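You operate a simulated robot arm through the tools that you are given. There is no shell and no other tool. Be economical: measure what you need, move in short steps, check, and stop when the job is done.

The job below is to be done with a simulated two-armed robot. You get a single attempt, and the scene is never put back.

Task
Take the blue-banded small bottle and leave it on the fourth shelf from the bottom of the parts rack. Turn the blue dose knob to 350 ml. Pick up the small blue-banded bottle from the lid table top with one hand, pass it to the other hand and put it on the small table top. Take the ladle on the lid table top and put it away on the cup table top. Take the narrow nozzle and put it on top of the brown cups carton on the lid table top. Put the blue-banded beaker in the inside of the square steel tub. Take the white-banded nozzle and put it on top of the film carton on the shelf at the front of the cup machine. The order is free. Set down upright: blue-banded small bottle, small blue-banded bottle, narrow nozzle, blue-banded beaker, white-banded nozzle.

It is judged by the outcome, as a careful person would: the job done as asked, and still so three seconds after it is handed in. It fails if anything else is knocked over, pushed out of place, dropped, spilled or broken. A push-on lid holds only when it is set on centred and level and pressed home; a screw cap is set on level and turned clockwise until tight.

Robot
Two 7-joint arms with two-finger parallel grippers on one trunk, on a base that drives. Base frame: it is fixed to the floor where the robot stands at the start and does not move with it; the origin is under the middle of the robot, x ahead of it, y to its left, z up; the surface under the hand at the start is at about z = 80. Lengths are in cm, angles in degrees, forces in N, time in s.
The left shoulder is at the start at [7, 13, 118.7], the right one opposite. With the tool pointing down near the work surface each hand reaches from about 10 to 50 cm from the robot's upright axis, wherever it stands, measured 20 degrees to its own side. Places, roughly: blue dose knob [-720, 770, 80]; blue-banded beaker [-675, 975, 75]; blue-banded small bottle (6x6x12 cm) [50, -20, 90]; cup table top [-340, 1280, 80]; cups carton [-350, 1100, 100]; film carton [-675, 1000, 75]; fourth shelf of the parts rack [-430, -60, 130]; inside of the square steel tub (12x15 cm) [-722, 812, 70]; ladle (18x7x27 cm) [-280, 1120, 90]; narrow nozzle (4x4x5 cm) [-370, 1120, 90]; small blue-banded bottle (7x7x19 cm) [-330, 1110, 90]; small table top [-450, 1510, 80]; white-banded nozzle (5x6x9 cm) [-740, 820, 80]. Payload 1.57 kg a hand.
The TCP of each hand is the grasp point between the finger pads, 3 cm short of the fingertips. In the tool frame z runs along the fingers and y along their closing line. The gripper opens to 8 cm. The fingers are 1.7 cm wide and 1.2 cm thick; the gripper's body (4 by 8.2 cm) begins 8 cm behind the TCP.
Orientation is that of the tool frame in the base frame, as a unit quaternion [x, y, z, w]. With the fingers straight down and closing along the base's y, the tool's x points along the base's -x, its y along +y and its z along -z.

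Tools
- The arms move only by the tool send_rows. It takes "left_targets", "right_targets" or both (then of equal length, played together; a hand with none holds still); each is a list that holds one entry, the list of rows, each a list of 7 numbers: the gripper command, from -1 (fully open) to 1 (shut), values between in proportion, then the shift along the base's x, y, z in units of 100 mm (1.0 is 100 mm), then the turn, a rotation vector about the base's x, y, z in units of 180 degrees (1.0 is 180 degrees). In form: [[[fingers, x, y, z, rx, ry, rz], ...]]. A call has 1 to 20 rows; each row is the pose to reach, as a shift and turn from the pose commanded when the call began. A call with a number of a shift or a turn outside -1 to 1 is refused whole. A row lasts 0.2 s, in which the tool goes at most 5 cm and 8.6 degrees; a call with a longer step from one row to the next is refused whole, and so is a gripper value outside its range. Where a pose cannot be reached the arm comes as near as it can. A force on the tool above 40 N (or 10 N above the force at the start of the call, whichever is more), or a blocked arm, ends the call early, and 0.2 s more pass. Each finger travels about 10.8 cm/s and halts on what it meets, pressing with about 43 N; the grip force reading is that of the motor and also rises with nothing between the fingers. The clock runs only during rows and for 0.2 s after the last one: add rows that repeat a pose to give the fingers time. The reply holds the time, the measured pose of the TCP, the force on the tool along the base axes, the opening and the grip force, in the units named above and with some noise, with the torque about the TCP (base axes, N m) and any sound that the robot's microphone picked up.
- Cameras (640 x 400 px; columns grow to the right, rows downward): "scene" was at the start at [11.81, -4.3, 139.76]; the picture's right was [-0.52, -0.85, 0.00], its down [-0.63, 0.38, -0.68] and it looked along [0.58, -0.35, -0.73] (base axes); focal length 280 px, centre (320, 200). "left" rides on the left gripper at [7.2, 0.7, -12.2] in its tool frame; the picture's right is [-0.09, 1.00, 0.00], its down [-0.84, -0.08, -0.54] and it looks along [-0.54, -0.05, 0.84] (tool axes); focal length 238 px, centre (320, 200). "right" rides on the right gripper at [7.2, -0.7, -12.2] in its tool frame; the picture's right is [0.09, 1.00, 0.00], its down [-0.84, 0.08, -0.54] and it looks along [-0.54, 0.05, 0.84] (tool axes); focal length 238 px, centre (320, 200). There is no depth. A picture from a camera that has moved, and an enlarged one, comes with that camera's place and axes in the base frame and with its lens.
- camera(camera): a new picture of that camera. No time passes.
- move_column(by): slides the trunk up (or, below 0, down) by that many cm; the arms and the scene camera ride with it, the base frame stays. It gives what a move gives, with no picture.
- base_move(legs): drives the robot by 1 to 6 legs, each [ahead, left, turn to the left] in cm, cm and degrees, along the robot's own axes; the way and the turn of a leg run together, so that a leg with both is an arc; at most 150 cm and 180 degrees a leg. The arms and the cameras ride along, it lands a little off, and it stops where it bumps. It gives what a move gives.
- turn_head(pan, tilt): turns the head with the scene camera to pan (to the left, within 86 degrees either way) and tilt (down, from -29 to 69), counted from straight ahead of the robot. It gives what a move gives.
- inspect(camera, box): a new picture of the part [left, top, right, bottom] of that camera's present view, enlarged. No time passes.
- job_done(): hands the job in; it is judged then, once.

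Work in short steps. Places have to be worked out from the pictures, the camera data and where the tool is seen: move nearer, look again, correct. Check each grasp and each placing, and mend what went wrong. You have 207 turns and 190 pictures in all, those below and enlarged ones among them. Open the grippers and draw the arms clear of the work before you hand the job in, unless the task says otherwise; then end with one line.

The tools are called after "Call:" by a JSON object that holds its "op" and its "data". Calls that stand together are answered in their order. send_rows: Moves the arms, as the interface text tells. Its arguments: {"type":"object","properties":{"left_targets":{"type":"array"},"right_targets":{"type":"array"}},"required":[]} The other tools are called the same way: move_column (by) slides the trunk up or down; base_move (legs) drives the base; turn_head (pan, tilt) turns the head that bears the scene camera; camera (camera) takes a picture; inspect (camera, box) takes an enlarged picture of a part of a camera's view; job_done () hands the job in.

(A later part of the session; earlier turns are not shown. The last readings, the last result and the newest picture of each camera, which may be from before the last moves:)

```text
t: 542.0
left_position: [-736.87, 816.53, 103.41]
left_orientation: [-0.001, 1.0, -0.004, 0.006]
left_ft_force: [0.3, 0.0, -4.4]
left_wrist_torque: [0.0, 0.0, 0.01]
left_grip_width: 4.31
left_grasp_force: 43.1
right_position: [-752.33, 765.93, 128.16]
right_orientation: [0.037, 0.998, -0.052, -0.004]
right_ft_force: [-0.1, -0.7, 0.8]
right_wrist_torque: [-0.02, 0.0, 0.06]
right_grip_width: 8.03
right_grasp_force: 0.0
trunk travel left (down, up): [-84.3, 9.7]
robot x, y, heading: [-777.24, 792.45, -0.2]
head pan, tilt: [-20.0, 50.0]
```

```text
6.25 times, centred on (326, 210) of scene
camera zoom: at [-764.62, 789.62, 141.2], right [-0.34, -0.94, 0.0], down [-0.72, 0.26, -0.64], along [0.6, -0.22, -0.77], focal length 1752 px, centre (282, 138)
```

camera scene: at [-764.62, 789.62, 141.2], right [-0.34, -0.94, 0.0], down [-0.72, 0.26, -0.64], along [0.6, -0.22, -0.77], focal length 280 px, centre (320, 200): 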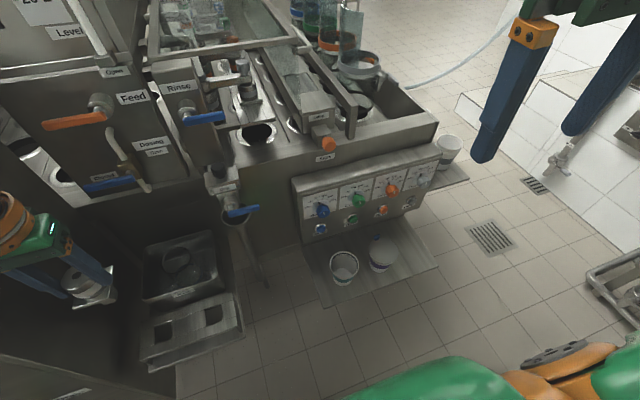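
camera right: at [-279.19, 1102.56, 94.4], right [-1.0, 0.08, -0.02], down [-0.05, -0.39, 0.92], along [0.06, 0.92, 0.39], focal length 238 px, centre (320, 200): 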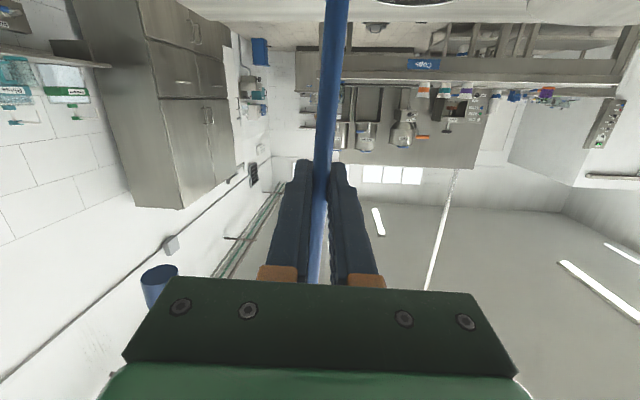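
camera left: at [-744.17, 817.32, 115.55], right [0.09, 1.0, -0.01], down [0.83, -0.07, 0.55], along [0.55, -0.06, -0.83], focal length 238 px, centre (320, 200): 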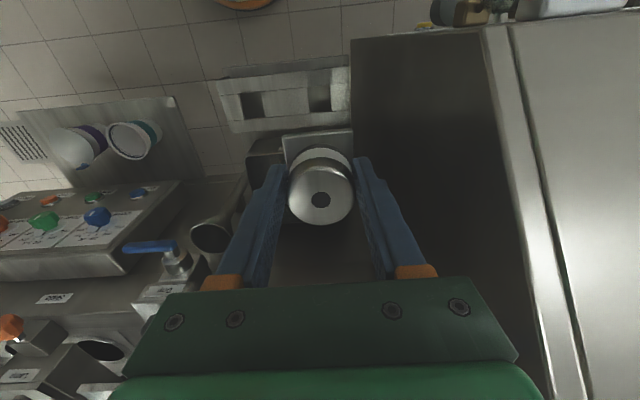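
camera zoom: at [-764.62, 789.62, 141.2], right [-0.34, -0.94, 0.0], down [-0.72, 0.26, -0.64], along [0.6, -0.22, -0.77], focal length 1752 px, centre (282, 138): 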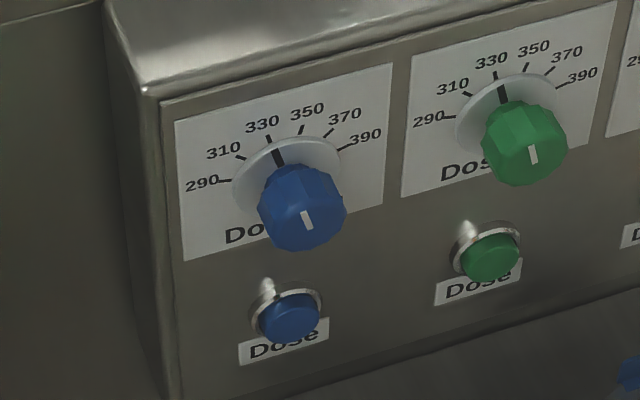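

The pointer is at 330; 350 is one tick (~31°) clockwise. The panel is nearly vertical, so I need the right hand horizontal. Back 10, pull the left hand in, and straighten the right.

Call:
{"op": "base_move", "data": {"legs": [[-11, 0, 0.2]]}}

Call:
{"op": "send_rows", "data": {"left_targets": [[[1, -0.3, -0.1, 0.1, 0, 0, 0], [1, -0.6, -0.2, 0.2, 0, 0, 0], [1, -0.9, -0.3, 0.3, 0, 0, 0], [1, -1.0, -0.3, 0.5, 0, 0, 0]]], "right_targets": [[[-0.4, 0.2, 0.15, 0, 0.01, 0, 0.008], [-0.4, 0.5, 0.3, 0, 0.02, 0, 0.016], [-0.4, 0.8, 0.5, 0, 0.033, -0.0025, 0.0236], [-0.4, 1.0, 0.6, 0, 0.033, -0.0025, 0.0236]]]}}

Call:
{"op": "send_rows", "data": {"right_targets": [[[-0.4, 0.1, 0, 0, 0, -0.0455, 0], [-0.4, 0.2, 0, 0, 0, -0.091, 0], [-0.4, 0.3, 0, 0, 0, -0.1364, 0], [-0.4, 0.4, 0, 0, 0, -0.1818, 0], [-0.4, 0.5, 0, 0, 0, -0.2273, 0], [-0.4, 0.6, 0, 0, 0, -0.2727, 0], [-0.4, 0.7, 0, 0, 0, -0.3182, 0], [-0.4, 0.8, 0, 0, 0, -0.3636, 0], [-0.4, 0.9, 0, 0, 0, -0.4091, 0], [-0.4, 1.0, 0, 0, 0, -0.4545, 0], [-0.4, 1.0, 0, 0, 0, -0.5, 0], [-0.4, 1.0, 0, 0, 0, -0.5, 0]]]}}

```text
t: 543.2
left_position: [-747.43, 816.7, 103.29]
left_orientation: [-0.003, 1.0, -0.004, 0.004]
left_ft_force: [0.3, 0.9, -4.9]
left_wrist_torque: [0.02, 0.03, 0.03]
left_grip_width: 4.3
left_grasp_force: 42.8
right_position: [-762.59, 766.03, 128.05]
right_orientation: [0.034, 0.998, -0.051, -0.006]
right_ft_force: [-0.6, -0.6, -1.1]
right_wrist_torque: [0.02, 0.07, -0.01]
right_grip_width: 8.02
right_grasp_force: 0.1
trunk travel left (down, up): [-84.3, 9.7]
robot x, y, heading: [-788.07, 791.93, -0.0]
head pan, tilt: [-20.0, 50.0]
```

```text
t: 544.2
left_position: [-757.87, 813.65, 108.45]
left_orientation: [-0.002, 1.0, -0.005, 0.007]
left_ft_force: [1.1, -0.7, -3.8]
left_wrist_torque: [-0.02, 0.06, -0.03]
left_grip_width: 4.29
left_grasp_force: 43.0
right_position: [-754.51, 771.44, 125.87]
right_orientation: [-0.001, 1.0, 0.002, 0.001]
right_ft_force: [0.2, 0.0, 0.0]
right_wrist_torque: [0.0, -0.02, -0.01]
right_grip_width: 5.61
right_grasp_force: 0.0
right hand out of reach, approached as far as the arm can: row 2, 3, 4
trunk travel left (down, up): [-84.3, 9.7]
robot x, y, heading: [-787.69, 792.31, -0.1]
head pan, tilt: [-20.0, 50.0]
```

```text
t: 546.8
left_position: [-757.77, 813.66, 108.47]
left_orientation: [-0.002, 1.0, -0.004, 0.007]
left_ft_force: [-0.8, -0.1, -3.9]
left_wrist_torque: [0.0, 0.01, -0.03]
left_grip_width: 4.3
left_grasp_force: 43.0
right_position: [-743.63, 771.28, 126.05]
right_orientation: [-0.003, 0.707, 0.0, 0.707]
right_ft_force: [0.5, -0.5, 0.2]
right_wrist_torque: [-0.01, 0.01, 0.02]
right_grip_width: 5.58
right_grasp_force: 0.1
right hand out of reach, approached as far as the arm can: row 11, 12
trunk travel left (down, up): [-84.3, 9.7]
robot x, y, heading: [-787.86, 792.73, -0.0]
head pan, tilt: [-20.0, 50.0]
```

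Right hand is perfectly horizontal. Lower the trunk 40 and look with the right camera.

Call:
{"op": "move_column", "data": {"by": -40}}

Call:
{"op": "send_rows", "data": {"right_targets": [[[-0.4, 0, 0.08, -0.25, 0, 0, 0], [-0.4, 0, 0.16, -0.58, 0, 0, 0], [-0.4, 0, 0.16, -0.58, 0, 0, 0]]]}}

Call:
{"op": "camera", "data": {"camera": "right"}}

Call:
{"op": "camera", "data": {"camera": "scene"}}

```text
t: 550.6
left_position: [-757.84, 813.62, 68.42]
left_orientation: [-0.003, 1.0, -0.005, 0.007]
left_ft_force: [-0.2, 0.3, -4.3]
left_wrist_torque: [0.02, 0.08, -0.02]
left_grip_width: 4.32
left_grasp_force: 43.1
right_position: [-743.67, 771.14, 86.06]
right_orientation: [-0.002, 0.707, 0.0, 0.707]
right_ft_force: [-0.8, 0.0, -0.6]
right_wrist_torque: [0.0, -0.02, -0.02]
right_grip_width: 5.6
right_grasp_force: 0.1
trunk travel left (down, up): [-44.3, 49.7]
robot x, y, heading: [-787.87, 792.55, 0.1]
head pan, tilt: [-20.0, 50.0]
```

```text
t: 551.4
left_position: [-757.8, 813.58, 68.38]
left_orientation: [-0.002, 1.0, -0.005, 0.007]
left_ft_force: [1.0, 0.3, -4.6]
left_wrist_torque: [0.02, 0.02, -0.04]
left_grip_width: 4.31
left_grasp_force: 42.9
right_position: [-743.75, 771.16, 86.13]
right_orientation: [-0.002, 0.707, 0.0, 0.707]
right_ft_force: [0.1, 0.6, 0.5]
right_wrist_torque: [0.01, 0.0, 0.0]
right_grip_width: 5.62
right_grasp_force: 0.1
right hand out of reach, approached as far as the arm can: row 1, 2, 3
trunk travel left (down, up): [-44.3, 49.7]
robot x, y, heading: [-788.09, 792.46, 0.0]
head pan, tilt: [-20.0, 50.0]
```

```text
42 pictures are left
camera right: at [-755.95, 770.35, 78.94], right [0.0, 1.0, -0.1], down [-0.54, 0.08, 0.84], along [0.84, 0.05, 0.54], focal length 238 px, centre (320, 200)
```

right: 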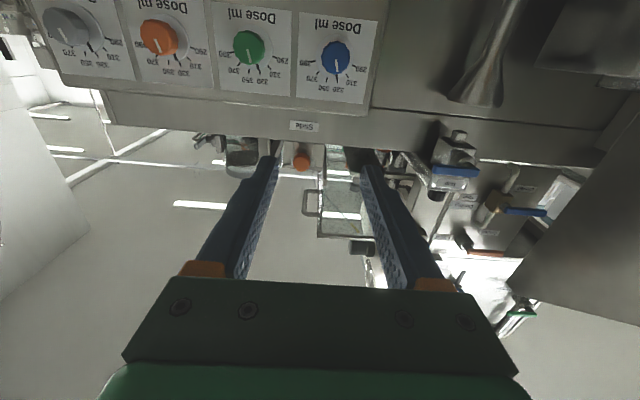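

```text
41 pictures are left
camera scene: at [-775.62, 789.63, 101.2], right [-0.34, -0.94, 0.0], down [-0.72, 0.26, -0.64], along [0.6, -0.22, -0.77], focal length 280 px, centre (320, 200)
```

scene: 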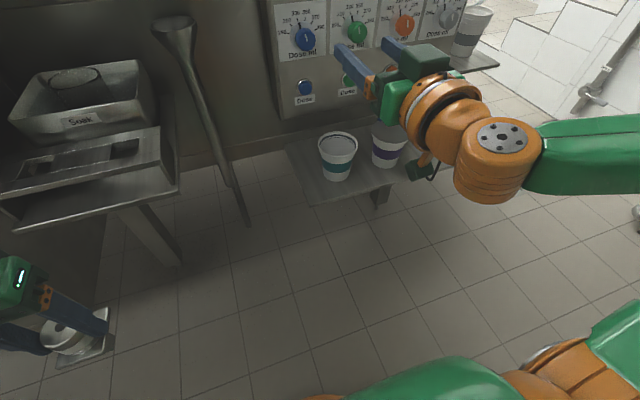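

Knob confirmed at [-721, 772.5, 80]. Extend and lower the right hand toward it.

Call:
{"op": "send_rows", "data": {"right_targets": [[[-0.4, 0.3, 0.05, -0.1, 0, 0, 0], [-0.4, 0.6, 0.1, -0.3, 0, 0, 0], [-0.4, 0.9, 0.13, -0.5, 0, 0, 0], [-0.4, 1.0, 0.13, -0.61, 0, 0, 0], [-0.4, 1.0, 0.13, -0.61, 0, 0, 0]]]}}

Call:
{"op": "base_move", "data": {"legs": [[4, 0, 0]]}}

Call:
{"op": "camera", "data": {"camera": "right"}}

```text
t: 552.6
left_position: [-757.84, 813.6, 68.43]
left_orientation: [-0.003, 1.0, -0.004, 0.007]
left_ft_force: [0.1, 0.0, -3.1]
left_wrist_torque: [0.02, 0.05, -0.03]
left_grip_width: 4.3
left_grasp_force: 43.2
right_position: [-735.09, 772.5, 86.39]
right_orientation: [-0.002, 0.71, -0.001, 0.705]
right_ft_force: [-0.1, 0.1, 0.3]
right_wrist_torque: [-0.01, 0.01, -0.01]
right_grip_width: 5.59
right_grasp_force: 0.1
right hand out of reach, approached as far as the arm can: row 1, 2, 3, 4, 5
trunk travel left (down, up): [-44.3, 49.7]
robot x, y, heading: [-787.91, 792.44, -0.0]
head pan, tilt: [-20.0, 50.0]
```

```text
t: 553.5
left_position: [-753.87, 813.63, 68.46]
left_orientation: [-0.003, 1.0, -0.005, 0.006]
left_ft_force: [0.4, -1.3, -4.0]
left_wrist_torque: [-0.01, 0.0, 0.02]
left_grip_width: 4.28
left_grasp_force: 43.4
right_position: [-731.03, 772.6, 86.43]
right_orientation: [-0.003, 0.71, 0.0, 0.704]
right_ft_force: [0.0, 0.8, -0.9]
right_wrist_torque: [-0.02, -0.01, 0.02]
right_grip_width: 5.61
right_grasp_force: 0.1
trunk travel left (down, up): [-44.3, 49.7]
robot x, y, heading: [-783.81, 792.3, -0.1]
head pan, tilt: [-20.0, 50.0]
```

```text
40 pictures are left
camera right: at [-743.35, 771.58, 79.31], right [0.0, 1.0, -0.1], down [-0.54, 0.08, 0.84], along [0.84, 0.05, 0.53], focal length 238 px, centre (320, 200)
```

right: 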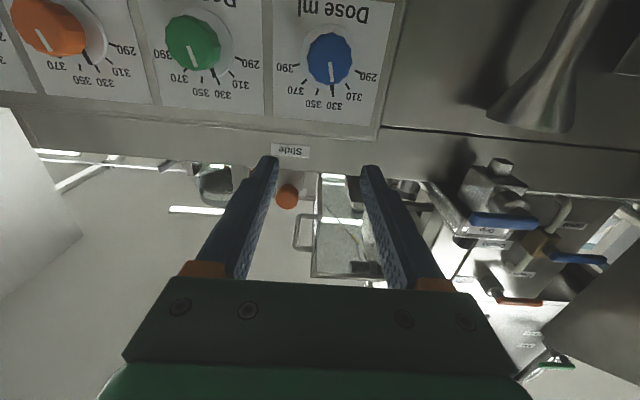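

The arm won't go lower at this tilt, so lower the trunk 6.5; then advance.

Call:
{"op": "move_column", "data": {"by": -6.5}}

Call:
{"op": "send_rows", "data": {"right_targets": [[[-0.4, 0.2, 0, 0, 0, 0, 0], [-0.4, 0.4, 0, 0, 0, 0, 0], [-0.4, 0.55, 0, 0, 0, 0, 0], [-0.4, 0.55, 0, 0, 0, 0, 0]]]}}

Call:
{"op": "camera", "data": {"camera": "right"}}

```text
t: 554.6
left_position: [-753.84, 813.73, 61.92]
left_orientation: [-0.003, 1.0, -0.004, 0.007]
left_ft_force: [-0.5, -0.5, -4.0]
left_wrist_torque: [-0.03, -0.01, 0.01]
left_grip_width: 4.31
left_grasp_force: 42.7
right_position: [-731.23, 772.54, 80.01]
right_orientation: [-0.003, 0.71, -0.001, 0.704]
right_ft_force: [-0.4, 0.3, 0.3]
right_wrist_torque: [0.03, -0.01, 0.03]
right_grip_width: 5.59
right_grasp_force: 0.1
trunk travel left (down, up): [-37.8, 56.2]
robot x, y, heading: [-783.76, 792.12, 0.1]
head pan, tilt: [-20.0, 50.0]
```

```text
t: 555.6
left_position: [-753.78, 813.69, 62.0]
left_orientation: [-0.002, 1.0, -0.004, 0.007]
left_ft_force: [-0.2, 0.0, -4.8]
left_wrist_torque: [0.0, 0.0, 0.01]
left_grip_width: 4.3
left_grasp_force: 42.8
right_position: [-725.64, 772.68, 79.98]
right_orientation: [-0.003, 0.713, 0.0, 0.702]
right_ft_force: [0.1, 0.3, 0.0]
right_wrist_torque: [-0.01, 0.0, -0.01]
right_grip_width: 5.6
right_grasp_force: 0.1
trunk travel left (down, up): [-37.8, 56.2]
robot x, y, heading: [-783.94, 791.96, 0.1]
head pan, tilt: [-20.0, 50.0]
```

```text
39 pictures are left
camera right: at [-737.95, 771.66, 72.99], right [0.0, 1.0, -0.1], down [-0.53, 0.08, 0.84], along [0.85, 0.06, 0.53], focal length 238 px, centre (320, 200)
```

right: 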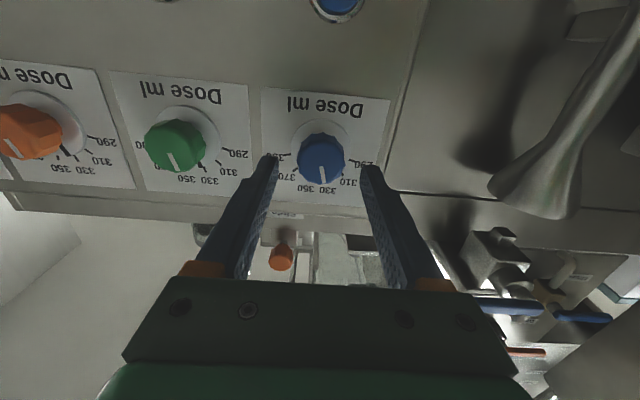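

Knob is exactly between the fingertips. Advance 3.7 and close.

Call:
{"op": "send_rows", "data": {"right_targets": [[[-0.4, 0.15, 0, 0, 0, 0, 0], [-0.4, 0.3, 0, 0, 0, 0, 0], [-0.4, 0.37, 0, 0.01, 0, 0, 0], [-0.4, 0.37, 0, 0.01, 0, 0, 0], [0, 0.37, 0, 0.01, 0, 0, 0], [0.4, 0.37, 0, 0.01, 0, 0, 0], [1, 0.37, 0, 0.01, 0, 0, 0], [1, 0.37, 0, 0.01, 0, 0, 0]]]}}

Call:
{"op": "camera", "data": {"camera": "right"}}

```text
t: 557.4
left_position: [-753.85, 813.79, 61.98]
left_orientation: [-0.002, 1.0, -0.004, 0.007]
left_ft_force: [-0.6, 0.4, -3.6]
left_wrist_torque: [0.0, 0.05, -0.04]
left_grip_width: 4.31
left_grasp_force: 42.6
right_position: [-721.93, 772.79, 80.21]
right_orientation: [-0.004, 0.711, 0.0, 0.703]
right_ft_force: [-0.7, 2.0, -2.1]
right_wrist_torque: [0.01, -0.18, -0.01]
right_grip_width: 3.53
right_grasp_force: 42.0
trunk travel left (down, up): [-37.8, 56.2]
robot x, y, heading: [-783.72, 792.36, 0.2]
head pan, tilt: [-20.0, 50.0]
```

```text
38 pictures are left
camera right: at [-734.23, 771.74, 73.06], right [0.0, 1.0, -0.1], down [-0.53, 0.08, 0.84], along [0.85, 0.06, 0.53], focal length 238 px, centre (320, 200)
```

right: 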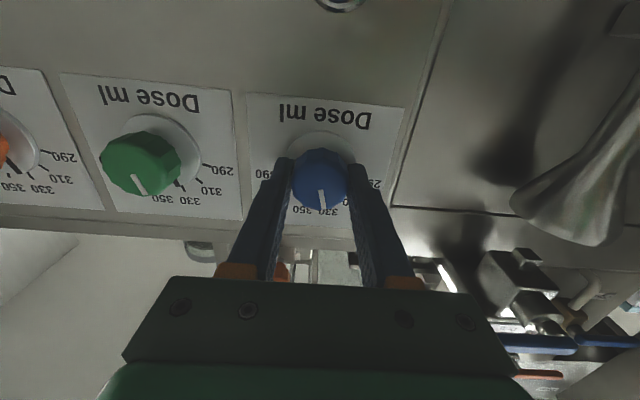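

Knob gripped. Turn it +31° about x (clockwise from the front).

Call:
{"op": "send_rows", "data": {"right_targets": [[[1, 0, 0, 0, 0.035, 0, 0], [1, 0, 0, 0, 0.07, 0, 0], [1, 0, 0, 0, 0.105, 0, 0], [1, 0, 0, 0, 0.14, 0, 0], [1, 0, 0, 0, 0.172, 0, 0], [1, 0, 0, 0, 0.172, 0, 0], [1, 0, 0, 0, 0.172, 0, 0]]]}}

Call:
{"op": "inspect", "data": {"camera": "right", "box": [220, 90, 420, 250]}}

```text
t: 559.0
left_position: [-753.81, 813.75, 61.86]
left_orientation: [-0.002, 1.0, -0.004, 0.007]
left_ft_force: [0.0, 0.3, -4.1]
left_wrist_torque: [0.02, 0.01, -0.01]
left_grip_width: 4.3
left_grasp_force: 43.4
right_position: [-721.85, 772.65, 80.1]
right_orientation: [0.185, 0.687, 0.189, 0.677]
right_ft_force: [-14.2, 7.5, -14.3]
right_wrist_torque: [0.0, 0.35, 0.23]
right_grip_width: 3.53
right_grasp_force: 43.0
trunk travel left (down, up): [-37.8, 56.2]
robot x, y, heading: [-784.18, 792.57, 0.3]
head pan, tilt: [-20.0, 50.0]
```

```text
2.50 times, centred on (320, 170) of right
camera zoom: at [-734.25, 775.43, 73.72], right [0.0, 0.9, 0.43], down [-0.53, -0.36, 0.77], along [0.85, -0.23, 0.48], focal length 596 px, centre (320, 275)
```

zoom: 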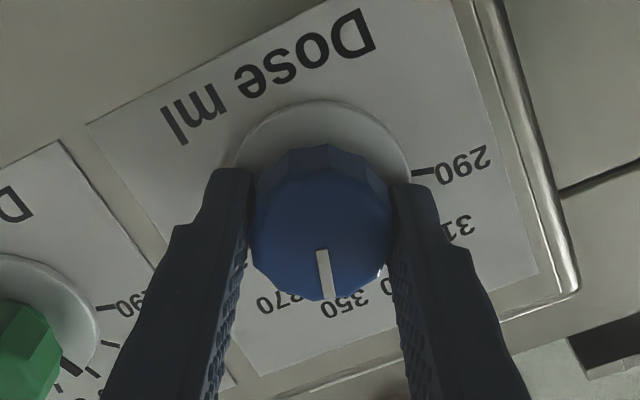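

The pointer line now points at 350. Release, back off 6 cm and verify.

Call:
{"op": "send_rows", "data": {"right_targets": [[[0.1, 0, 0, 0, 0, 0, 0], [-0.1, 0, 0, 0, 0, 0, 0], [-0.4, 0, 0, 0, 0, 0, 0], [-0.4, 0, 0, 0, 0, 0, 0], [-0.4, -0.2, 0, 0, 0, 0, 0], [-0.4, -0.5, 0, 0, 0, 0, 0], [-0.4, -0.7, 0, 0, -0.03, 0, 0], [-0.4, -0.9, 0, 0, -0.07, 0, 0]]]}}

Call:
{"op": "inspect", "data": {"camera": "scene", "box": [262, 0, 362, 80]}}

Call:
{"op": "inspect", "data": {"camera": "right", "box": [220, 20, 420, 200]}}

```text
t: 560.8
left_position: [-753.88, 813.85, 61.95]
left_orientation: [-0.003, 1.0, -0.004, 0.006]
left_ft_force: [-0.7, 0.3, -4.6]
left_wrist_torque: [-0.03, 0.01, 0.0]
left_grip_width: 4.28
left_grasp_force: 42.9
right_position: [-731.15, 772.75, 79.9]
right_orientation: [0.11, 0.701, 0.112, 0.696]
right_ft_force: [-0.7, 1.0, 0.7]
right_wrist_torque: [0.02, -0.03, 0.0]
right_grip_width: 5.59
right_grasp_force: 0.1
trunk travel left (down, up): [-37.8, 56.2]
robot x, y, heading: [-784.12, 792.14, 0.4]
head pan, tilt: [-20.0, 50.0]
```

```text
5.00 times, centred on (312, 40) of scene
camera zoom: at [-771.67, 789.63, 94.7], right [-0.34, -0.94, 0.0], down [-0.72, 0.26, -0.64], along [0.6, -0.22, -0.77], focal length 1402 px, centre (360, 1000)
```

zoom: 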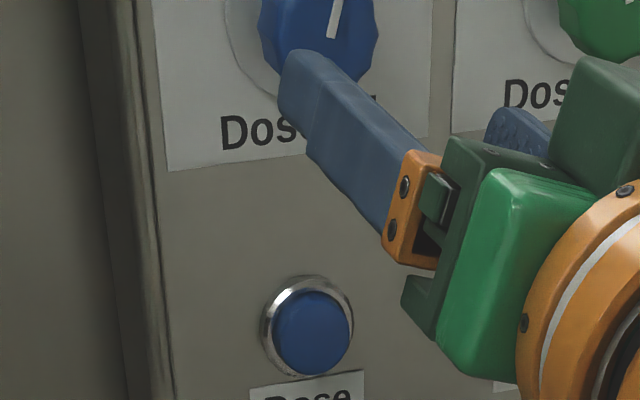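

```text
2.22 times, centred on (320, 110) of right
camera zoom: at [-743.42, 773.9, 73.01], right [0.0, 0.98, 0.22], down [-0.54, -0.19, 0.82], along [0.84, -0.12, 0.52], focal length 530 px, centre (320, 400)
```

zoom: 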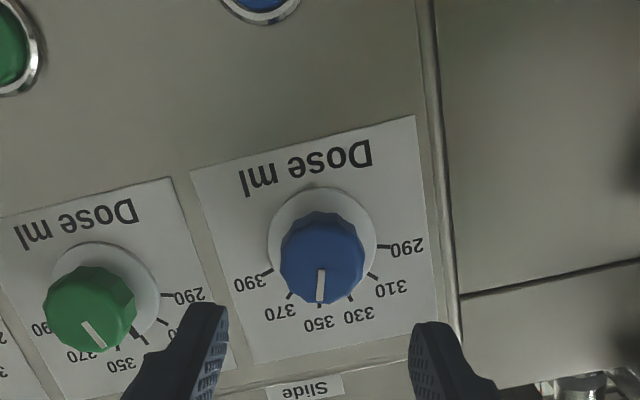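

It reads about 350. Back away, raise the trunk, and check from the scene camera as before.

Call:
{"op": "base_move", "data": {"legs": [[-10, 0, 0]]}}

Call:
{"op": "move_column", "data": {"by": 40}}

Call:
{"op": "inspect", "data": {"camera": "scene", "box": [290, 110, 370, 180]}}

```text
t: 561.9
left_position: [-763.98, 813.61, 62.03]
left_orientation: [-0.003, 1.0, -0.004, 0.007]
left_ft_force: [0.3, 1.1, -4.0]
left_wrist_torque: [-0.02, 0.0, 0.02]
left_grip_width: 4.33
left_grasp_force: 43.2
right_position: [-741.09, 772.65, 80.0]
right_orientation: [0.11, 0.701, 0.113, 0.696]
right_ft_force: [0.5, -0.7, 1.0]
right_wrist_torque: [0.0, -0.02, -0.02]
right_grip_width: 5.62
right_grasp_force: 0.0
trunk travel left (down, up): [-37.8, 56.2]
robot x, y, heading: [-793.86, 792.21, 0.0]
head pan, tilt: [-20.0, 50.0]
```

```text
t: 565.7
left_position: [-763.88, 813.69, 101.96]
left_orientation: [-0.002, 1.0, -0.004, 0.006]
left_ft_force: [0.7, 0.2, -4.7]
left_wrist_torque: [0.02, 0.01, -0.01]
left_grip_width: 4.29
left_grasp_force: 44.2
right_position: [-741.11, 772.57, 119.97]
right_orientation: [0.11, 0.701, 0.112, 0.696]
right_ft_force: [-0.5, 0.1, -0.2]
right_wrist_torque: [-0.01, 0.03, 0.01]
right_grip_width: 5.6
right_grasp_force: 0.0
trunk travel left (down, up): [-77.8, 16.2]
robot x, y, heading: [-793.93, 792.59, 0.0]
head pan, tilt: [-20.0, 50.0]
```

```text
5.71 times, centred on (330, 145) of scene
camera zoom: at [-781.65, 789.64, 134.69], right [-0.34, -0.94, 0.0], down [-0.72, 0.26, -0.64], along [0.6, -0.22, -0.77], focal length 1602 px, centre (263, 514)
```

zoom: 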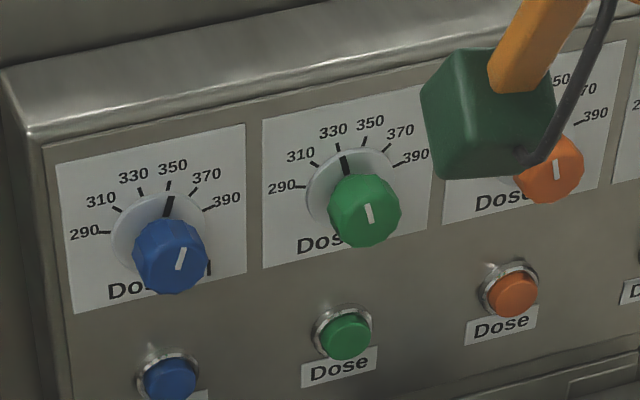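

Call:
{"op": "inspect", "data": {"camera": "scene", "box": [298, 132, 326, 160]}}

```text
14.29 times, centred on (312, 146) of scene
camera zoom: at [-781.65, 789.64, 134.69], right [-0.34, -0.94, 0.0], down [-0.72, 0.26, -0.64], along [0.6, -0.22, -0.77], focal length 4005 px, centre (434, 971)
```

zoom: 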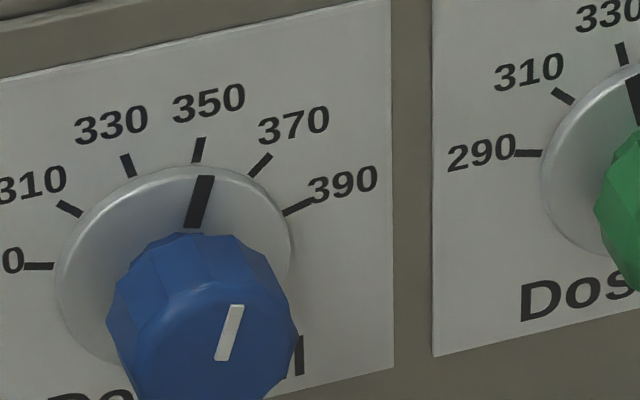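

Careful geometry gives the pointer at 350. Now carry the nozzle back: raise the trunk and retrace the route.

Call:
{"op": "move_column", "data": {"by": 15.5}}

Call:
{"op": "base_move", "data": {"legs": [[0, -110, 0], [150, 0, 0], [33, 0, 0], [0, 0, 180]]}}

```text
t: 567.5
left_position: [-763.84, 813.59, 117.3]
left_orientation: [-0.003, 1.0, -0.005, 0.007]
left_ft_force: [-0.4, 0.1, -4.5]
left_wrist_torque: [0.0, 0.05, 0.01]
left_grip_width: 4.3
left_grasp_force: 42.8
right_position: [-741.08, 772.59, 135.43]
right_orientation: [0.109, 0.701, 0.113, 0.696]
right_ft_force: [-0.2, 0.4, -0.1]
right_wrist_torque: [0.0, 0.03, 0.04]
right_grip_width: 5.59
right_grasp_force: 0.1
trunk travel left (down, up): [-93.3, 0.7]
robot x, y, heading: [-793.93, 792.46, -0.1]
head pan, tilt: [-20.0, 50.0]
```

```text
t: 589.3
left_position: [-640.86, 662.45, 117.44]
left_orientation: [1.0, 0.023, -0.007, -0.005]
left_ft_force: [0.1, 0.1, -3.6]
left_wrist_torque: [-0.01, -0.04, 0.01]
left_grip_width: 4.28
left_grasp_force: 43.5
right_position: [-665.49, 702.56, 135.54]
right_orientation: [0.703, -0.095, -0.693, 0.128]
right_ft_force: [0.4, -0.8, -0.8]
right_wrist_torque: [0.01, 0.02, 0.04]
right_grip_width: 5.61
right_grasp_force: 0.0
trunk travel left (down, up): [-93.3, 0.7]
robot x, y, heading: [-611.59, 684.93, -177.6]
head pan, tilt: [-20.0, 50.0]
```

Call:
{"op": "base_move", "data": {"legs": [[-25, 0, -2.4], [-12, -42, 0], [-8, -40, 0], [0, -115, 0], [30, -100, 0], [20, -90, 0]]}}

Call:
{"op": "base_move", "data": {"legs": [[70, 0, 0], [0, 0, 90]]}}

Call:
{"op": "turn_head", "data": {"pan": 0, "tilt": 45}}

Call:
{"op": "camera", "data": {"camera": "scene"}}

```text
t: 610.5
left_position: [-645.49, 1054.0, 117.41]
left_orientation: [1.0, 0.006, -0.007, -0.003]
left_ft_force: [-0.3, -0.3, -3.7]
left_wrist_torque: [0.02, -0.03, -0.02]
left_grip_width: 4.31
left_grasp_force: 43.4
right_position: [-668.61, 1094.72, 135.45]
right_orientation: [0.701, -0.106, -0.695, 0.115]
right_ft_force: [0.1, -0.4, -0.4]
right_wrist_torque: [-0.03, 0.01, -0.01]
right_grip_width: 5.59
right_grasp_force: 0.0
trunk travel left (down, up): [-93.3, 0.7]
robot x, y, heading: [-615.5, 1075.52, -179.4]
head pan, tilt: [-20.0, 50.0]
```

```text
t: 618.2
left_position: [-661.96, 1045.4, 117.44]
left_orientation: [0.686, 0.727, -0.007, 0.003]
left_ft_force: [0.6, -0.8, -3.9]
left_wrist_torque: [0.05, -0.02, 0.01]
left_grip_width: 4.27
left_grasp_force: 43.0
right_position: [-701.67, 1020.47, 135.45]
right_orientation: [0.563, 0.433, -0.397, 0.582]
right_ft_force: [-0.2, 0.0, 0.4]
right_wrist_torque: [0.04, 0.02, -0.03]
right_grip_width: 5.6
right_grasp_force: 0.1
trunk travel left (down, up): [-93.3, 0.7]
robot x, y, heading: [-684.47, 1074.17, -86.9]
head pan, tilt: [-20.0, 50.0]
```

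```text
t: 619.1
left_position: [-661.86, 1045.44, 117.38]
left_orientation: [0.687, 0.727, -0.007, 0.002]
left_ft_force: [-0.6, -0.1, -4.6]
left_wrist_torque: [0.02, 0.03, -0.01]
left_grip_width: 4.28
left_grasp_force: 42.7
right_position: [-701.66, 1020.44, 135.45]
right_orientation: [0.562, 0.433, -0.396, 0.583]
right_ft_force: [-0.1, -0.2, 0.4]
right_wrist_torque: [0.03, 0.02, -0.01]
right_grip_width: 5.58
right_grasp_force: 0.0
trunk travel left (down, up): [-93.3, 0.7]
robot x, y, heading: [-684.94, 1074.39, -86.7]
head pan, tilt: [0.0, 45.0]
```

```text
32 pictures are left
camera scene: at [-683.97, 1060.98, 150.88], right [-1.0, -0.05, 0.0], down [-0.04, 0.71, -0.71], along [0.04, -0.71, -0.71], focal length 280 px, centre (320, 200)
```

scene: 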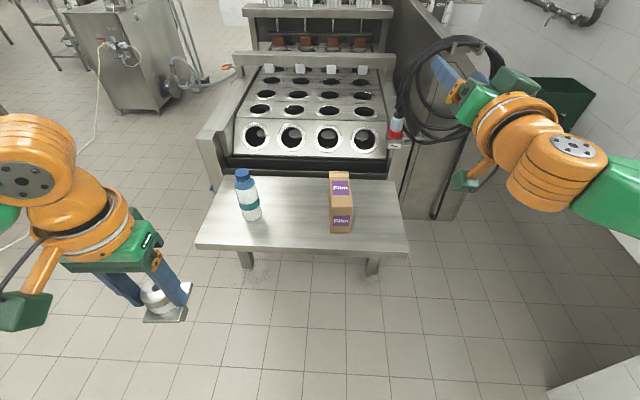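

Call:
{"op": "inspect", "data": {"camera": "scene", "box": [310, 160, 374, 240]}}

```text
5.00 times, centred on (342, 200) of scene
camera zoom: at [-683.97, 1060.98, 150.88], right [-1.0, -0.05, 0.0], down [-0.04, 0.71, -0.71], along [0.04, -0.71, -0.71], focal length 1402 px, centre (210, 200)
```

zoom: 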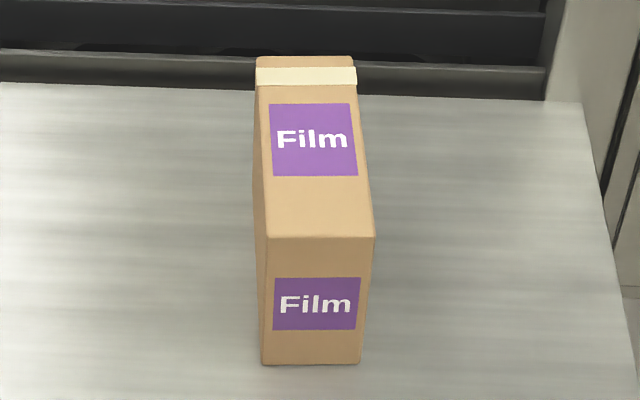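

Carton top measured: centre [-686.8, 996], z = 91.7. Square the heading, retract the right hand upward, and position the robot.

Call:
{"op": "send_rows", "data": {"right_targets": [[[-0.4, 0, 0.3, 0.2, 0, 0, 0], [-0.4, 0, 0.6, 0.4, 0, 0, 0], [-0.4, 0, 0.9, 0.6, 0, 0, 0], [-0.4, 0, 0.9, 0.6, 0, 0, 0]]]}}

Call:
{"op": "base_move", "data": {"legs": [[0, 0, -3.3], [0, -18, 0], [38, 0, 0]]}}

Call:
{"op": "camera", "data": {"camera": "scene"}}

```text
t: 620.1
left_position: [-661.89, 1045.28, 117.4]
left_orientation: [0.686, 0.727, -0.007, 0.001]
left_ft_force: [0.0, -0.5, -4.1]
left_wrist_torque: [0.03, 0.02, -0.02]
left_grip_width: 4.3
left_grasp_force: 43.0
right_position: [-701.72, 1029.48, 141.49]
right_orientation: [0.563, 0.433, -0.397, 0.582]
right_ft_force: [0.3, 0.1, -0.1]
right_wrist_torque: [0.03, 0.01, 0.05]
right_grip_width: 5.59
right_grasp_force: 0.1
trunk travel left (down, up): [-93.3, 0.7]
robot x, y, heading: [-684.69, 1074.1, -87.1]
head pan, tilt: [0.0, 45.0]
```

```text
t: 624.0
left_position: [-681.75, 1006.72, 117.48]
left_orientation: [0.708, 0.706, -0.008, 0.003]
left_ft_force: [0.9, 0.7, -4.1]
left_wrist_torque: [0.03, 0.0, 0.0]
left_grip_width: 4.31
left_grasp_force: 43.2
right_position: [-722.52, 993.32, 141.54]
right_orientation: [0.574, 0.415, -0.414, 0.571]
right_ft_force: [-0.5, -0.3, -0.8]
right_wrist_torque: [0.01, -0.01, 0.0]
right_grip_width: 5.61
right_grasp_force: 0.1
trunk travel left (down, up): [-93.3, 0.7]
robot x, y, heading: [-703.08, 1036.64, -90.3]
head pan, tilt: [0.0, 45.0]
```

```text
30 pictures are left
camera scene: at [-702.96, 1023.77, 150.92], right [-1.0, 0.01, 0.0], down [0.0, 0.71, -0.71], along [0.0, -0.71, -0.71], focal length 280 px, centre (320, 200)
```

scene: 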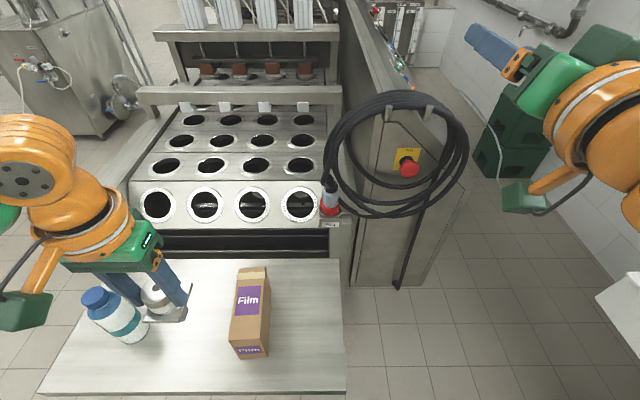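

Move the left hand over the carton centre and check.

Call:
{"op": "send_rows", "data": {"left_targets": [[[1, -0.15, -0.25, 0, 0, 0, 0], [1, -0.3, -0.5, 0, 0, 0, 0], [1, -0.5, -0.75, 0, 0, 0, 0], [1, -0.5, -0.9, 0, 0, 0, 0], [1, -0.5, -0.9, 0, 0, 0, 0]]]}}

Call:
{"op": "camera", "data": {"camera": "left"}}

Call:
{"op": "inspect", "data": {"camera": "scene", "box": [180, 200, 340, 360]}}

```text
t: 625.2
left_position: [-686.85, 997.5, 117.25]
left_orientation: [0.707, 0.707, -0.007, 0.001]
left_ft_force: [-0.5, -0.4, -4.6]
left_wrist_torque: [0.02, 0.02, 0.0]
left_grip_width: 4.3
left_grasp_force: 43.4
right_position: [-722.42, 992.97, 141.45]
right_orientation: [0.574, 0.417, -0.414, 0.57]
right_ft_force: [-0.2, -0.6, 0.6]
right_wrist_torque: [0.0, -0.01, 0.02]
right_grip_width: 5.58
right_grasp_force: 0.1
trunk travel left (down, up): [-93.3, 0.7]
robot x, y, heading: [-702.89, 1036.91, -90.4]
head pan, tilt: [0.0, 45.0]
```

```text
29 pictures are left
camera left: at [-686.13, 1004.84, 129.44], right [1.0, -0.09, -0.01], down [-0.07, -0.83, 0.55], along [-0.06, -0.55, -0.83], focal length 238 px, centre (320, 200)
```

left: 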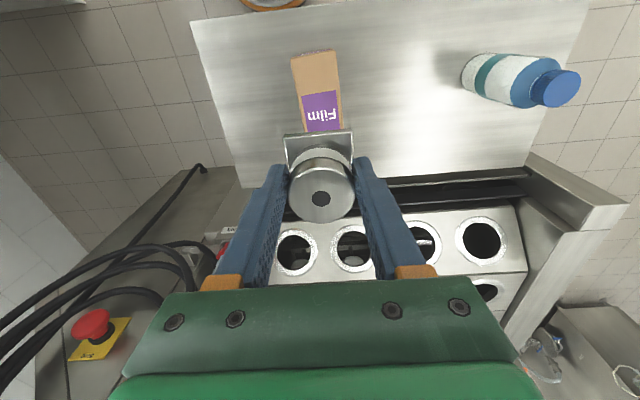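

```text
2.50 times, centred on (260, 280) of scene
camera zoom: at [-702.93, 1023.4, 150.89], right [-1.0, 0.01, 0.0], down [0.0, 0.71, -0.71], along [0.0, -0.71, -0.71], focal length 701 px, centre (470, 0)
```

zoom: 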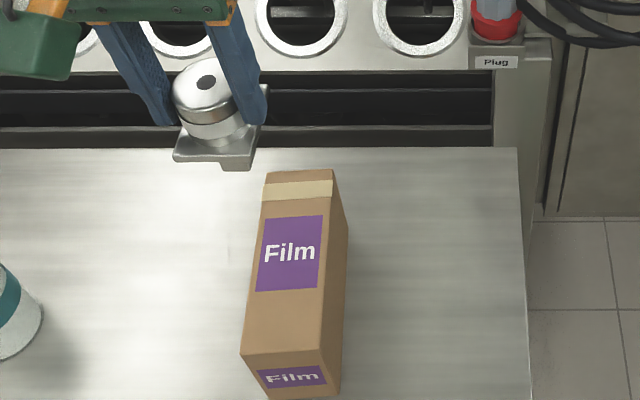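

Aligned within a few mm. Lower 14.5, then feel down.

Call:
{"op": "move_column", "data": {"by": -14.5}}

Call:
{"op": "send_rows", "data": {"left_targets": [[[1, 0, 0, -0.04, 0, 0, 0], [1, 0, 0, -0.08, 0, 0, 0], [1, 0, 0, -0.12, 0, 0, 0], [1, 0, 0, -0.16, 0, 0, 0], [1, 0, 0, -0.16, 0, 0, 0]]]}}

Call:
{"op": "inspect", "data": {"camera": "scene", "box": [180, 180, 340, 340]}}

```text
t: 626.9
left_position: [-686.93, 997.34, 102.78]
left_orientation: [0.708, 0.706, -0.007, 0.001]
left_ft_force: [-0.3, 0.0, -4.5]
left_wrist_torque: [0.03, 0.01, 0.03]
left_grip_width: 4.31
left_grasp_force: 42.8
right_position: [-722.45, 992.92, 126.94]
right_orientation: [0.575, 0.416, -0.414, 0.57]
right_ft_force: [0.5, -0.3, -0.2]
right_wrist_torque: [0.0, 0.01, -0.03]
right_grip_width: 5.6
right_grasp_force: 0.1
trunk travel left (down, up): [-78.8, 15.2]
robot x, y, heading: [-702.76, 1036.84, -90.1]
head pan, tilt: [0.0, 45.0]
```

```text
t: 628.1
left_position: [-686.91, 997.52, 101.14]
left_orientation: [0.708, 0.706, -0.008, 0.001]
left_ft_force: [0.0, -0.7, -4.3]
left_wrist_torque: [-0.02, 0.0, 0.0]
left_grip_width: 4.31
left_grasp_force: 43.2
right_position: [-722.44, 993.0, 126.89]
right_orientation: [0.575, 0.416, -0.414, 0.57]
right_ft_force: [-0.6, 0.2, -0.5]
right_wrist_torque: [-0.03, -0.02, 0.01]
right_grip_width: 5.61
right_grasp_force: 0.0
trunk travel left (down, up): [-78.8, 15.2]
robot x, y, heading: [-703.25, 1036.51, -90.3]
head pan, tilt: [0.0, 45.0]
```

```text
2.50 times, centred on (260, 260) of scene
camera zoom: at [-702.99, 1023.38, 136.38], right [-1.0, 0.01, 0.0], down [0.0, 0.71, -0.71], along [0.0, -0.71, -0.71], focal length 701 px, centre (470, 50)
```

zoom: 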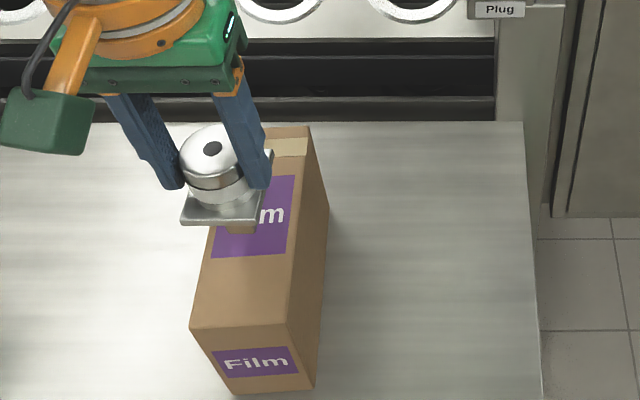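

Call:
{"op": "inspect", "data": {"camera": "scene", "box": [210, 200, 270, 260]}}

```text
6.67 times, centred on (240, 230) of scene
camera zoom: at [-702.99, 1023.38, 136.38], right [-1.0, 0.01, 0.0], down [0.0, 0.71, -0.71], along [0.0, -0.71, -0.71], focal length 1869 px, centre (853, 0)
```

zoom: 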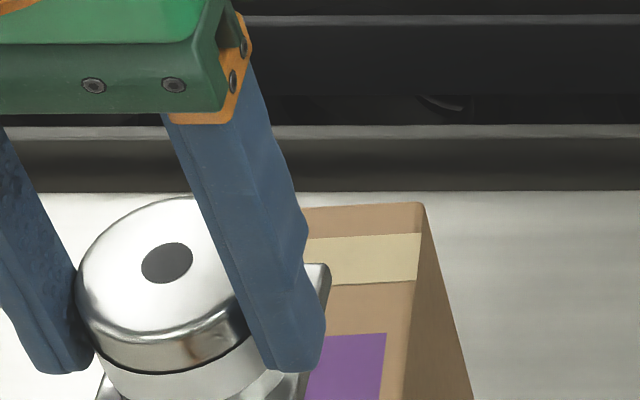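

Nozzle axis is at x = -686.9, top at the TCP level, so the bottom should be about to touch. Continue down.

Call:
{"op": "send_rows", "data": {"left_targets": [[[1, 0, 0, -0.03, 0, 0, 0], [1, 0, 0, -0.06, 0, 0, 0], [1, 0, 0, -0.09, 0, 0, 0], [1, 0, 0, -0.12, 0, 0, 0], [1, 0, 0, -0.15, 0, 0, 0], [1, 0, 0, -0.15, 0, 0, 0]]]}}

```text
t: 629.5
left_position: [-686.92, 997.39, 99.79]
left_orientation: [0.707, 0.707, -0.007, 0.002]
left_ft_force: [-0.2, -0.3, -5.0]
left_wrist_torque: [0.07, -0.02, 0.01]
left_grip_width: 4.32
left_grasp_force: 42.9
right_position: [-722.52, 993.0, 126.93]
right_orientation: [0.575, 0.416, -0.414, 0.57]
right_ft_force: [0.1, 0.1, 0.5]
right_wrist_torque: [0.0, -0.03, -0.01]
right_grip_width: 5.59
right_grasp_force: 0.2
trunk travel left (down, up): [-78.8, 15.2]
robot x, y, heading: [-703.05, 1036.71, -90.4]
head pan, tilt: [0.0, 45.0]
```

Call:
{"op": "send_rows", "data": {"left_targets": [[[1, 0, 0, -0.03, 0, 0, 0], [1, 0, 0, -0.06, 0, 0, 0], [1, 0, 0, -0.09, 0, 0, 0], [1, 0, 0, -0.12, 0, 0, 0], [1, 0, 0, -0.15, 0, 0, 0], [1, 0, 0, -0.15, 0, 0, 0]]]}}

Call:
{"op": "inspect", "data": {"camera": "scene", "box": [190, 190, 310, 310]}}

```text
t: 630.9
left_position: [-687.12, 998.19, 98.55]
left_orientation: [0.708, 0.706, -0.01, 0.005]
left_ft_force: [1.6, 4.0, 30.8]
left_wrist_torque: [-0.1, -0.26, 0.01]
left_grip_width: 4.14
left_grasp_force: 42.9
right_position: [-722.77, 993.86, 127.28]
right_orientation: [0.573, 0.414, -0.416, 0.573]
right_ft_force: [-0.1, -0.2, -0.4]
right_wrist_torque: [0.01, -0.01, 0.0]
right_grip_width: 5.59
right_grasp_force: 0.2
trunk travel left (down, up): [-78.8, 15.2]
robot x, y, heading: [-702.95, 1036.75, -90.4]
head pan, tilt: [0.0, 45.0]
```

```text
3.33 times, centred on (250, 250) of scene
camera zoom: at [-703.26, 1024.38, 136.49], right [-1.0, 0.01, 0.0], down [0.01, 0.7, -0.71], along [0.0, -0.71, -0.7], focal length 935 px, centre (553, 33)
```

zoom: 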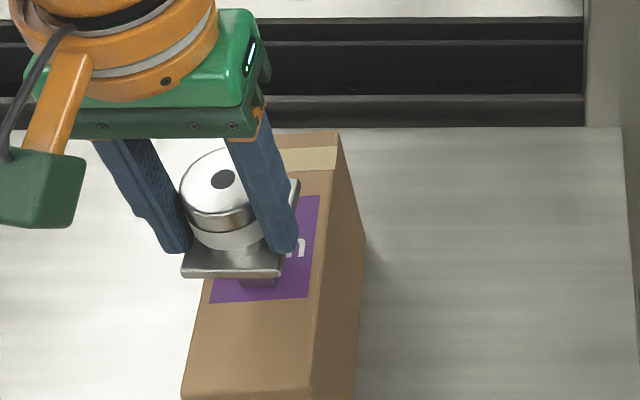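

Contact made. Check closely what it is standing on before releasing.

Call:
{"op": "inspect", "data": {"camera": "scene", "box": [235, 245, 285, 285]}}

```text
10.00 times, centred on (260, 265) of scene
camera zoom: at [-703.26, 1024.38, 136.49], right [-1.0, 0.01, 0.0], down [0.01, 0.7, -0.71], along [0.0, -0.71, -0.7], focal length 2804 px, centre (920, -450)
```

zoom: 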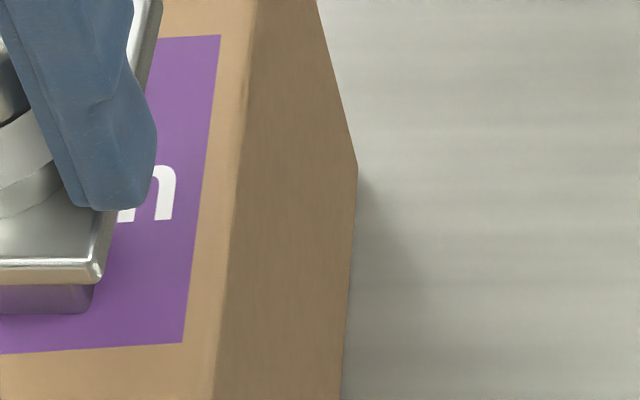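

It rests on a foot under its plate. Relieve pressure and open just slightly, then check for tilting.

Call:
{"op": "send_rows", "data": {"left_targets": [[[1, 0, 0, 0.04, 0, 0, 0], [1, 0, 0, 0.06, 0, 0, 0], [0, 0, 0, 0.06, 0, 0, 0], [-0.15, 0, 0, 0.06, 0, 0, 0], [-0.2, 0, 0, 0.06, 0, 0, 0], [-0.2, 0, 0, 0.06, 0, 0, 0], [-0.2, 0, 0, 0.06, 0, 0, 0]]]}}

Call:
{"op": "inspect", "data": {"camera": "scene", "box": [190, 190, 310, 310]}}

```text
t: 632.5
left_position: [-687.02, 997.54, 98.85]
left_orientation: [0.708, 0.707, -0.008, 0.002]
left_ft_force: [-0.3, 0.1, 0.9]
left_wrist_torque: [-0.02, -0.06, 0.03]
left_grip_width: 4.8
left_grasp_force: 0.0
right_position: [-722.45, 993.06, 127.01]
right_orientation: [0.574, 0.416, -0.415, 0.57]
right_ft_force: [0.1, 0.1, 0.3]
right_wrist_torque: [0.03, 0.05, -0.03]
right_grip_width: 5.6
right_grasp_force: 0.0
trunk travel left (down, up): [-78.8, 15.2]
robot x, y, heading: [-702.78, 1036.91, -90.0]
head pan, tilt: [0.0, 45.0]
```

```text
3.33 times, centred on (250, 250) of scene
camera zoom: at [-703.04, 1023.48, 136.4], right [-1.0, 0.01, 0.0], down [0.0, 0.71, -0.71], along [0.0, -0.71, -0.71], focal length 935 px, centre (553, 33)
```

zoom: 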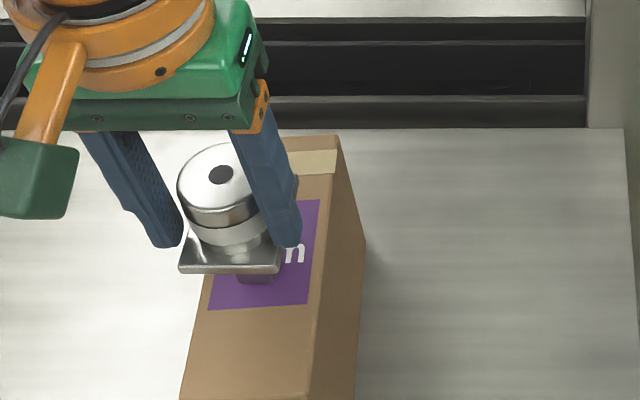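

It stands. Open further and wait a moment, then look.

Call:
{"op": "send_rows", "data": {"left_targets": [[[-0.35, 0, 0, 0, 0, 0, 0], [-0.5, 0, 0, 0, 0, 0, 0], [-0.8, 0, 0, 0, 0, 0, 0], [-0.8, 0, 0, 0, 0, 0, 0], [-0.8, 0, 0, 0, 0, 0, 0], [-0.8, 0, 0, 0, 0, 0, 0]]]}}

Call:
{"op": "inspect", "data": {"camera": "scene", "box": [190, 190, 310, 310]}}

```text
t: 633.9
left_position: [-686.98, 997.51, 98.9]
left_orientation: [0.707, 0.707, -0.007, 0.003]
left_ft_force: [-0.5, 0.5, 0.1]
left_wrist_torque: [-0.02, -0.02, 0.01]
left_grip_width: 7.18
left_grasp_force: 0.0
right_position: [-722.64, 993.04, 127.0]
right_orientation: [0.574, 0.416, -0.414, 0.57]
right_ft_force: [-0.9, 0.7, -0.4]
right_wrist_torque: [-0.01, 0.03, 0.01]
right_grip_width: 5.6
right_grasp_force: 0.1
trunk travel left (down, up): [-78.8, 15.2]
robot x, y, heading: [-703.07, 1036.47, -90.1]
head pan, tilt: [0.0, 45.0]
```

```text
3.33 times, centred on (250, 250) of scene
camera zoom: at [-703.03, 1023.48, 136.39], right [-1.0, 0.01, 0.0], down [0.0, 0.71, -0.71], along [0.0, -0.71, -0.71], focal length 935 px, centre (553, 33)
```

zoom: 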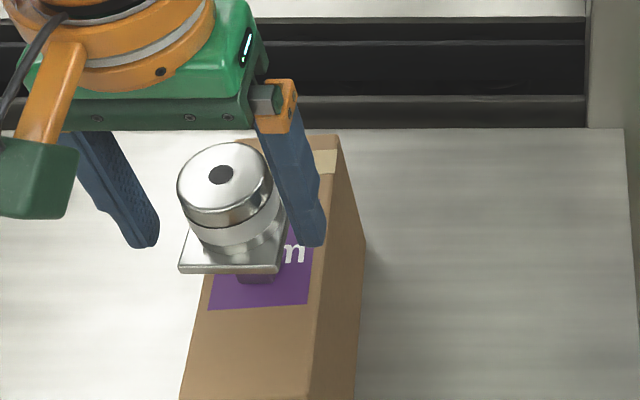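

The nozzle stands freely. Rise straight up with the trunk and re-check.

Call:
{"op": "move_column", "data": {"by": 14.5}}

Call:
{"op": "base_move", "data": {"legs": [[-35, 0, 0]]}}

Call:
{"op": "camera", "data": {"camera": "scene"}}

Call:
{"op": "inspect", "data": {"camera": "scene", "box": [220, 130, 340, 250]}}

```text
t: 635.6
left_position: [-687.04, 997.47, 113.37]
left_orientation: [0.708, 0.706, -0.008, 0.002]
left_ft_force: [-0.1, 0.1, -0.5]
left_wrist_torque: [0.02, -0.01, 0.03]
left_grip_width: 7.2
left_grasp_force: 0.0
right_position: [-722.53, 993.02, 141.34]
right_orientation: [0.574, 0.417, -0.414, 0.571]
right_ft_force: [0.2, -0.6, 0.5]
right_wrist_torque: [0.01, -0.01, -0.02]
right_grip_width: 5.58
right_grasp_force: 0.0
trunk travel left (down, up): [-93.3, 0.7]
robot x, y, heading: [-702.94, 1036.84, -90.4]
head pan, tilt: [0.0, 45.0]
```

```text
t: 637.9
left_position: [-686.8, 1032.46, 113.31]
left_orientation: [0.708, 0.706, -0.007, 0.002]
left_ft_force: [-0.4, 0.8, -0.2]
left_wrist_torque: [0.02, 0.02, 0.0]
left_grip_width: 7.19
left_grasp_force: 0.0
right_position: [-722.4, 1027.93, 141.36]
right_orientation: [0.576, 0.416, -0.414, 0.569]
right_ft_force: [0.4, -0.6, -0.3]
right_wrist_torque: [-0.03, -0.03, -0.01]
right_grip_width: 5.58
right_grasp_force: 0.1
trunk travel left (down, up): [-93.3, 0.7]
robot x, y, heading: [-702.92, 1072.14, -90.4]
head pan, tilt: [0.0, 45.0]
```

```text
21 pictures are left
camera scene: at [-702.82, 1058.24, 150.86], right [-1.0, 0.01, 0.0], down [0.01, 0.71, -0.71], along [-0.01, -0.71, -0.71], focal length 280 px, centre (320, 200)
```

scene: 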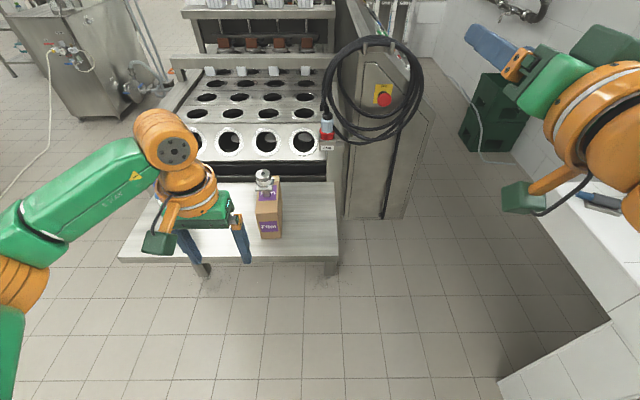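

```text
3.33 times, centred on (280, 190) of scene
camera zoom: at [-702.82, 1058.24, 150.86], right [-1.0, 0.01, 0.0], down [0.01, 0.71, -0.71], along [-0.01, -0.71, -0.71], focal length 935 px, centre (453, 233)
```

zoom: 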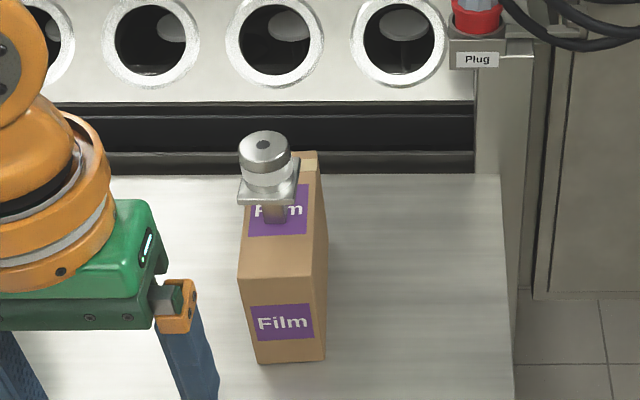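

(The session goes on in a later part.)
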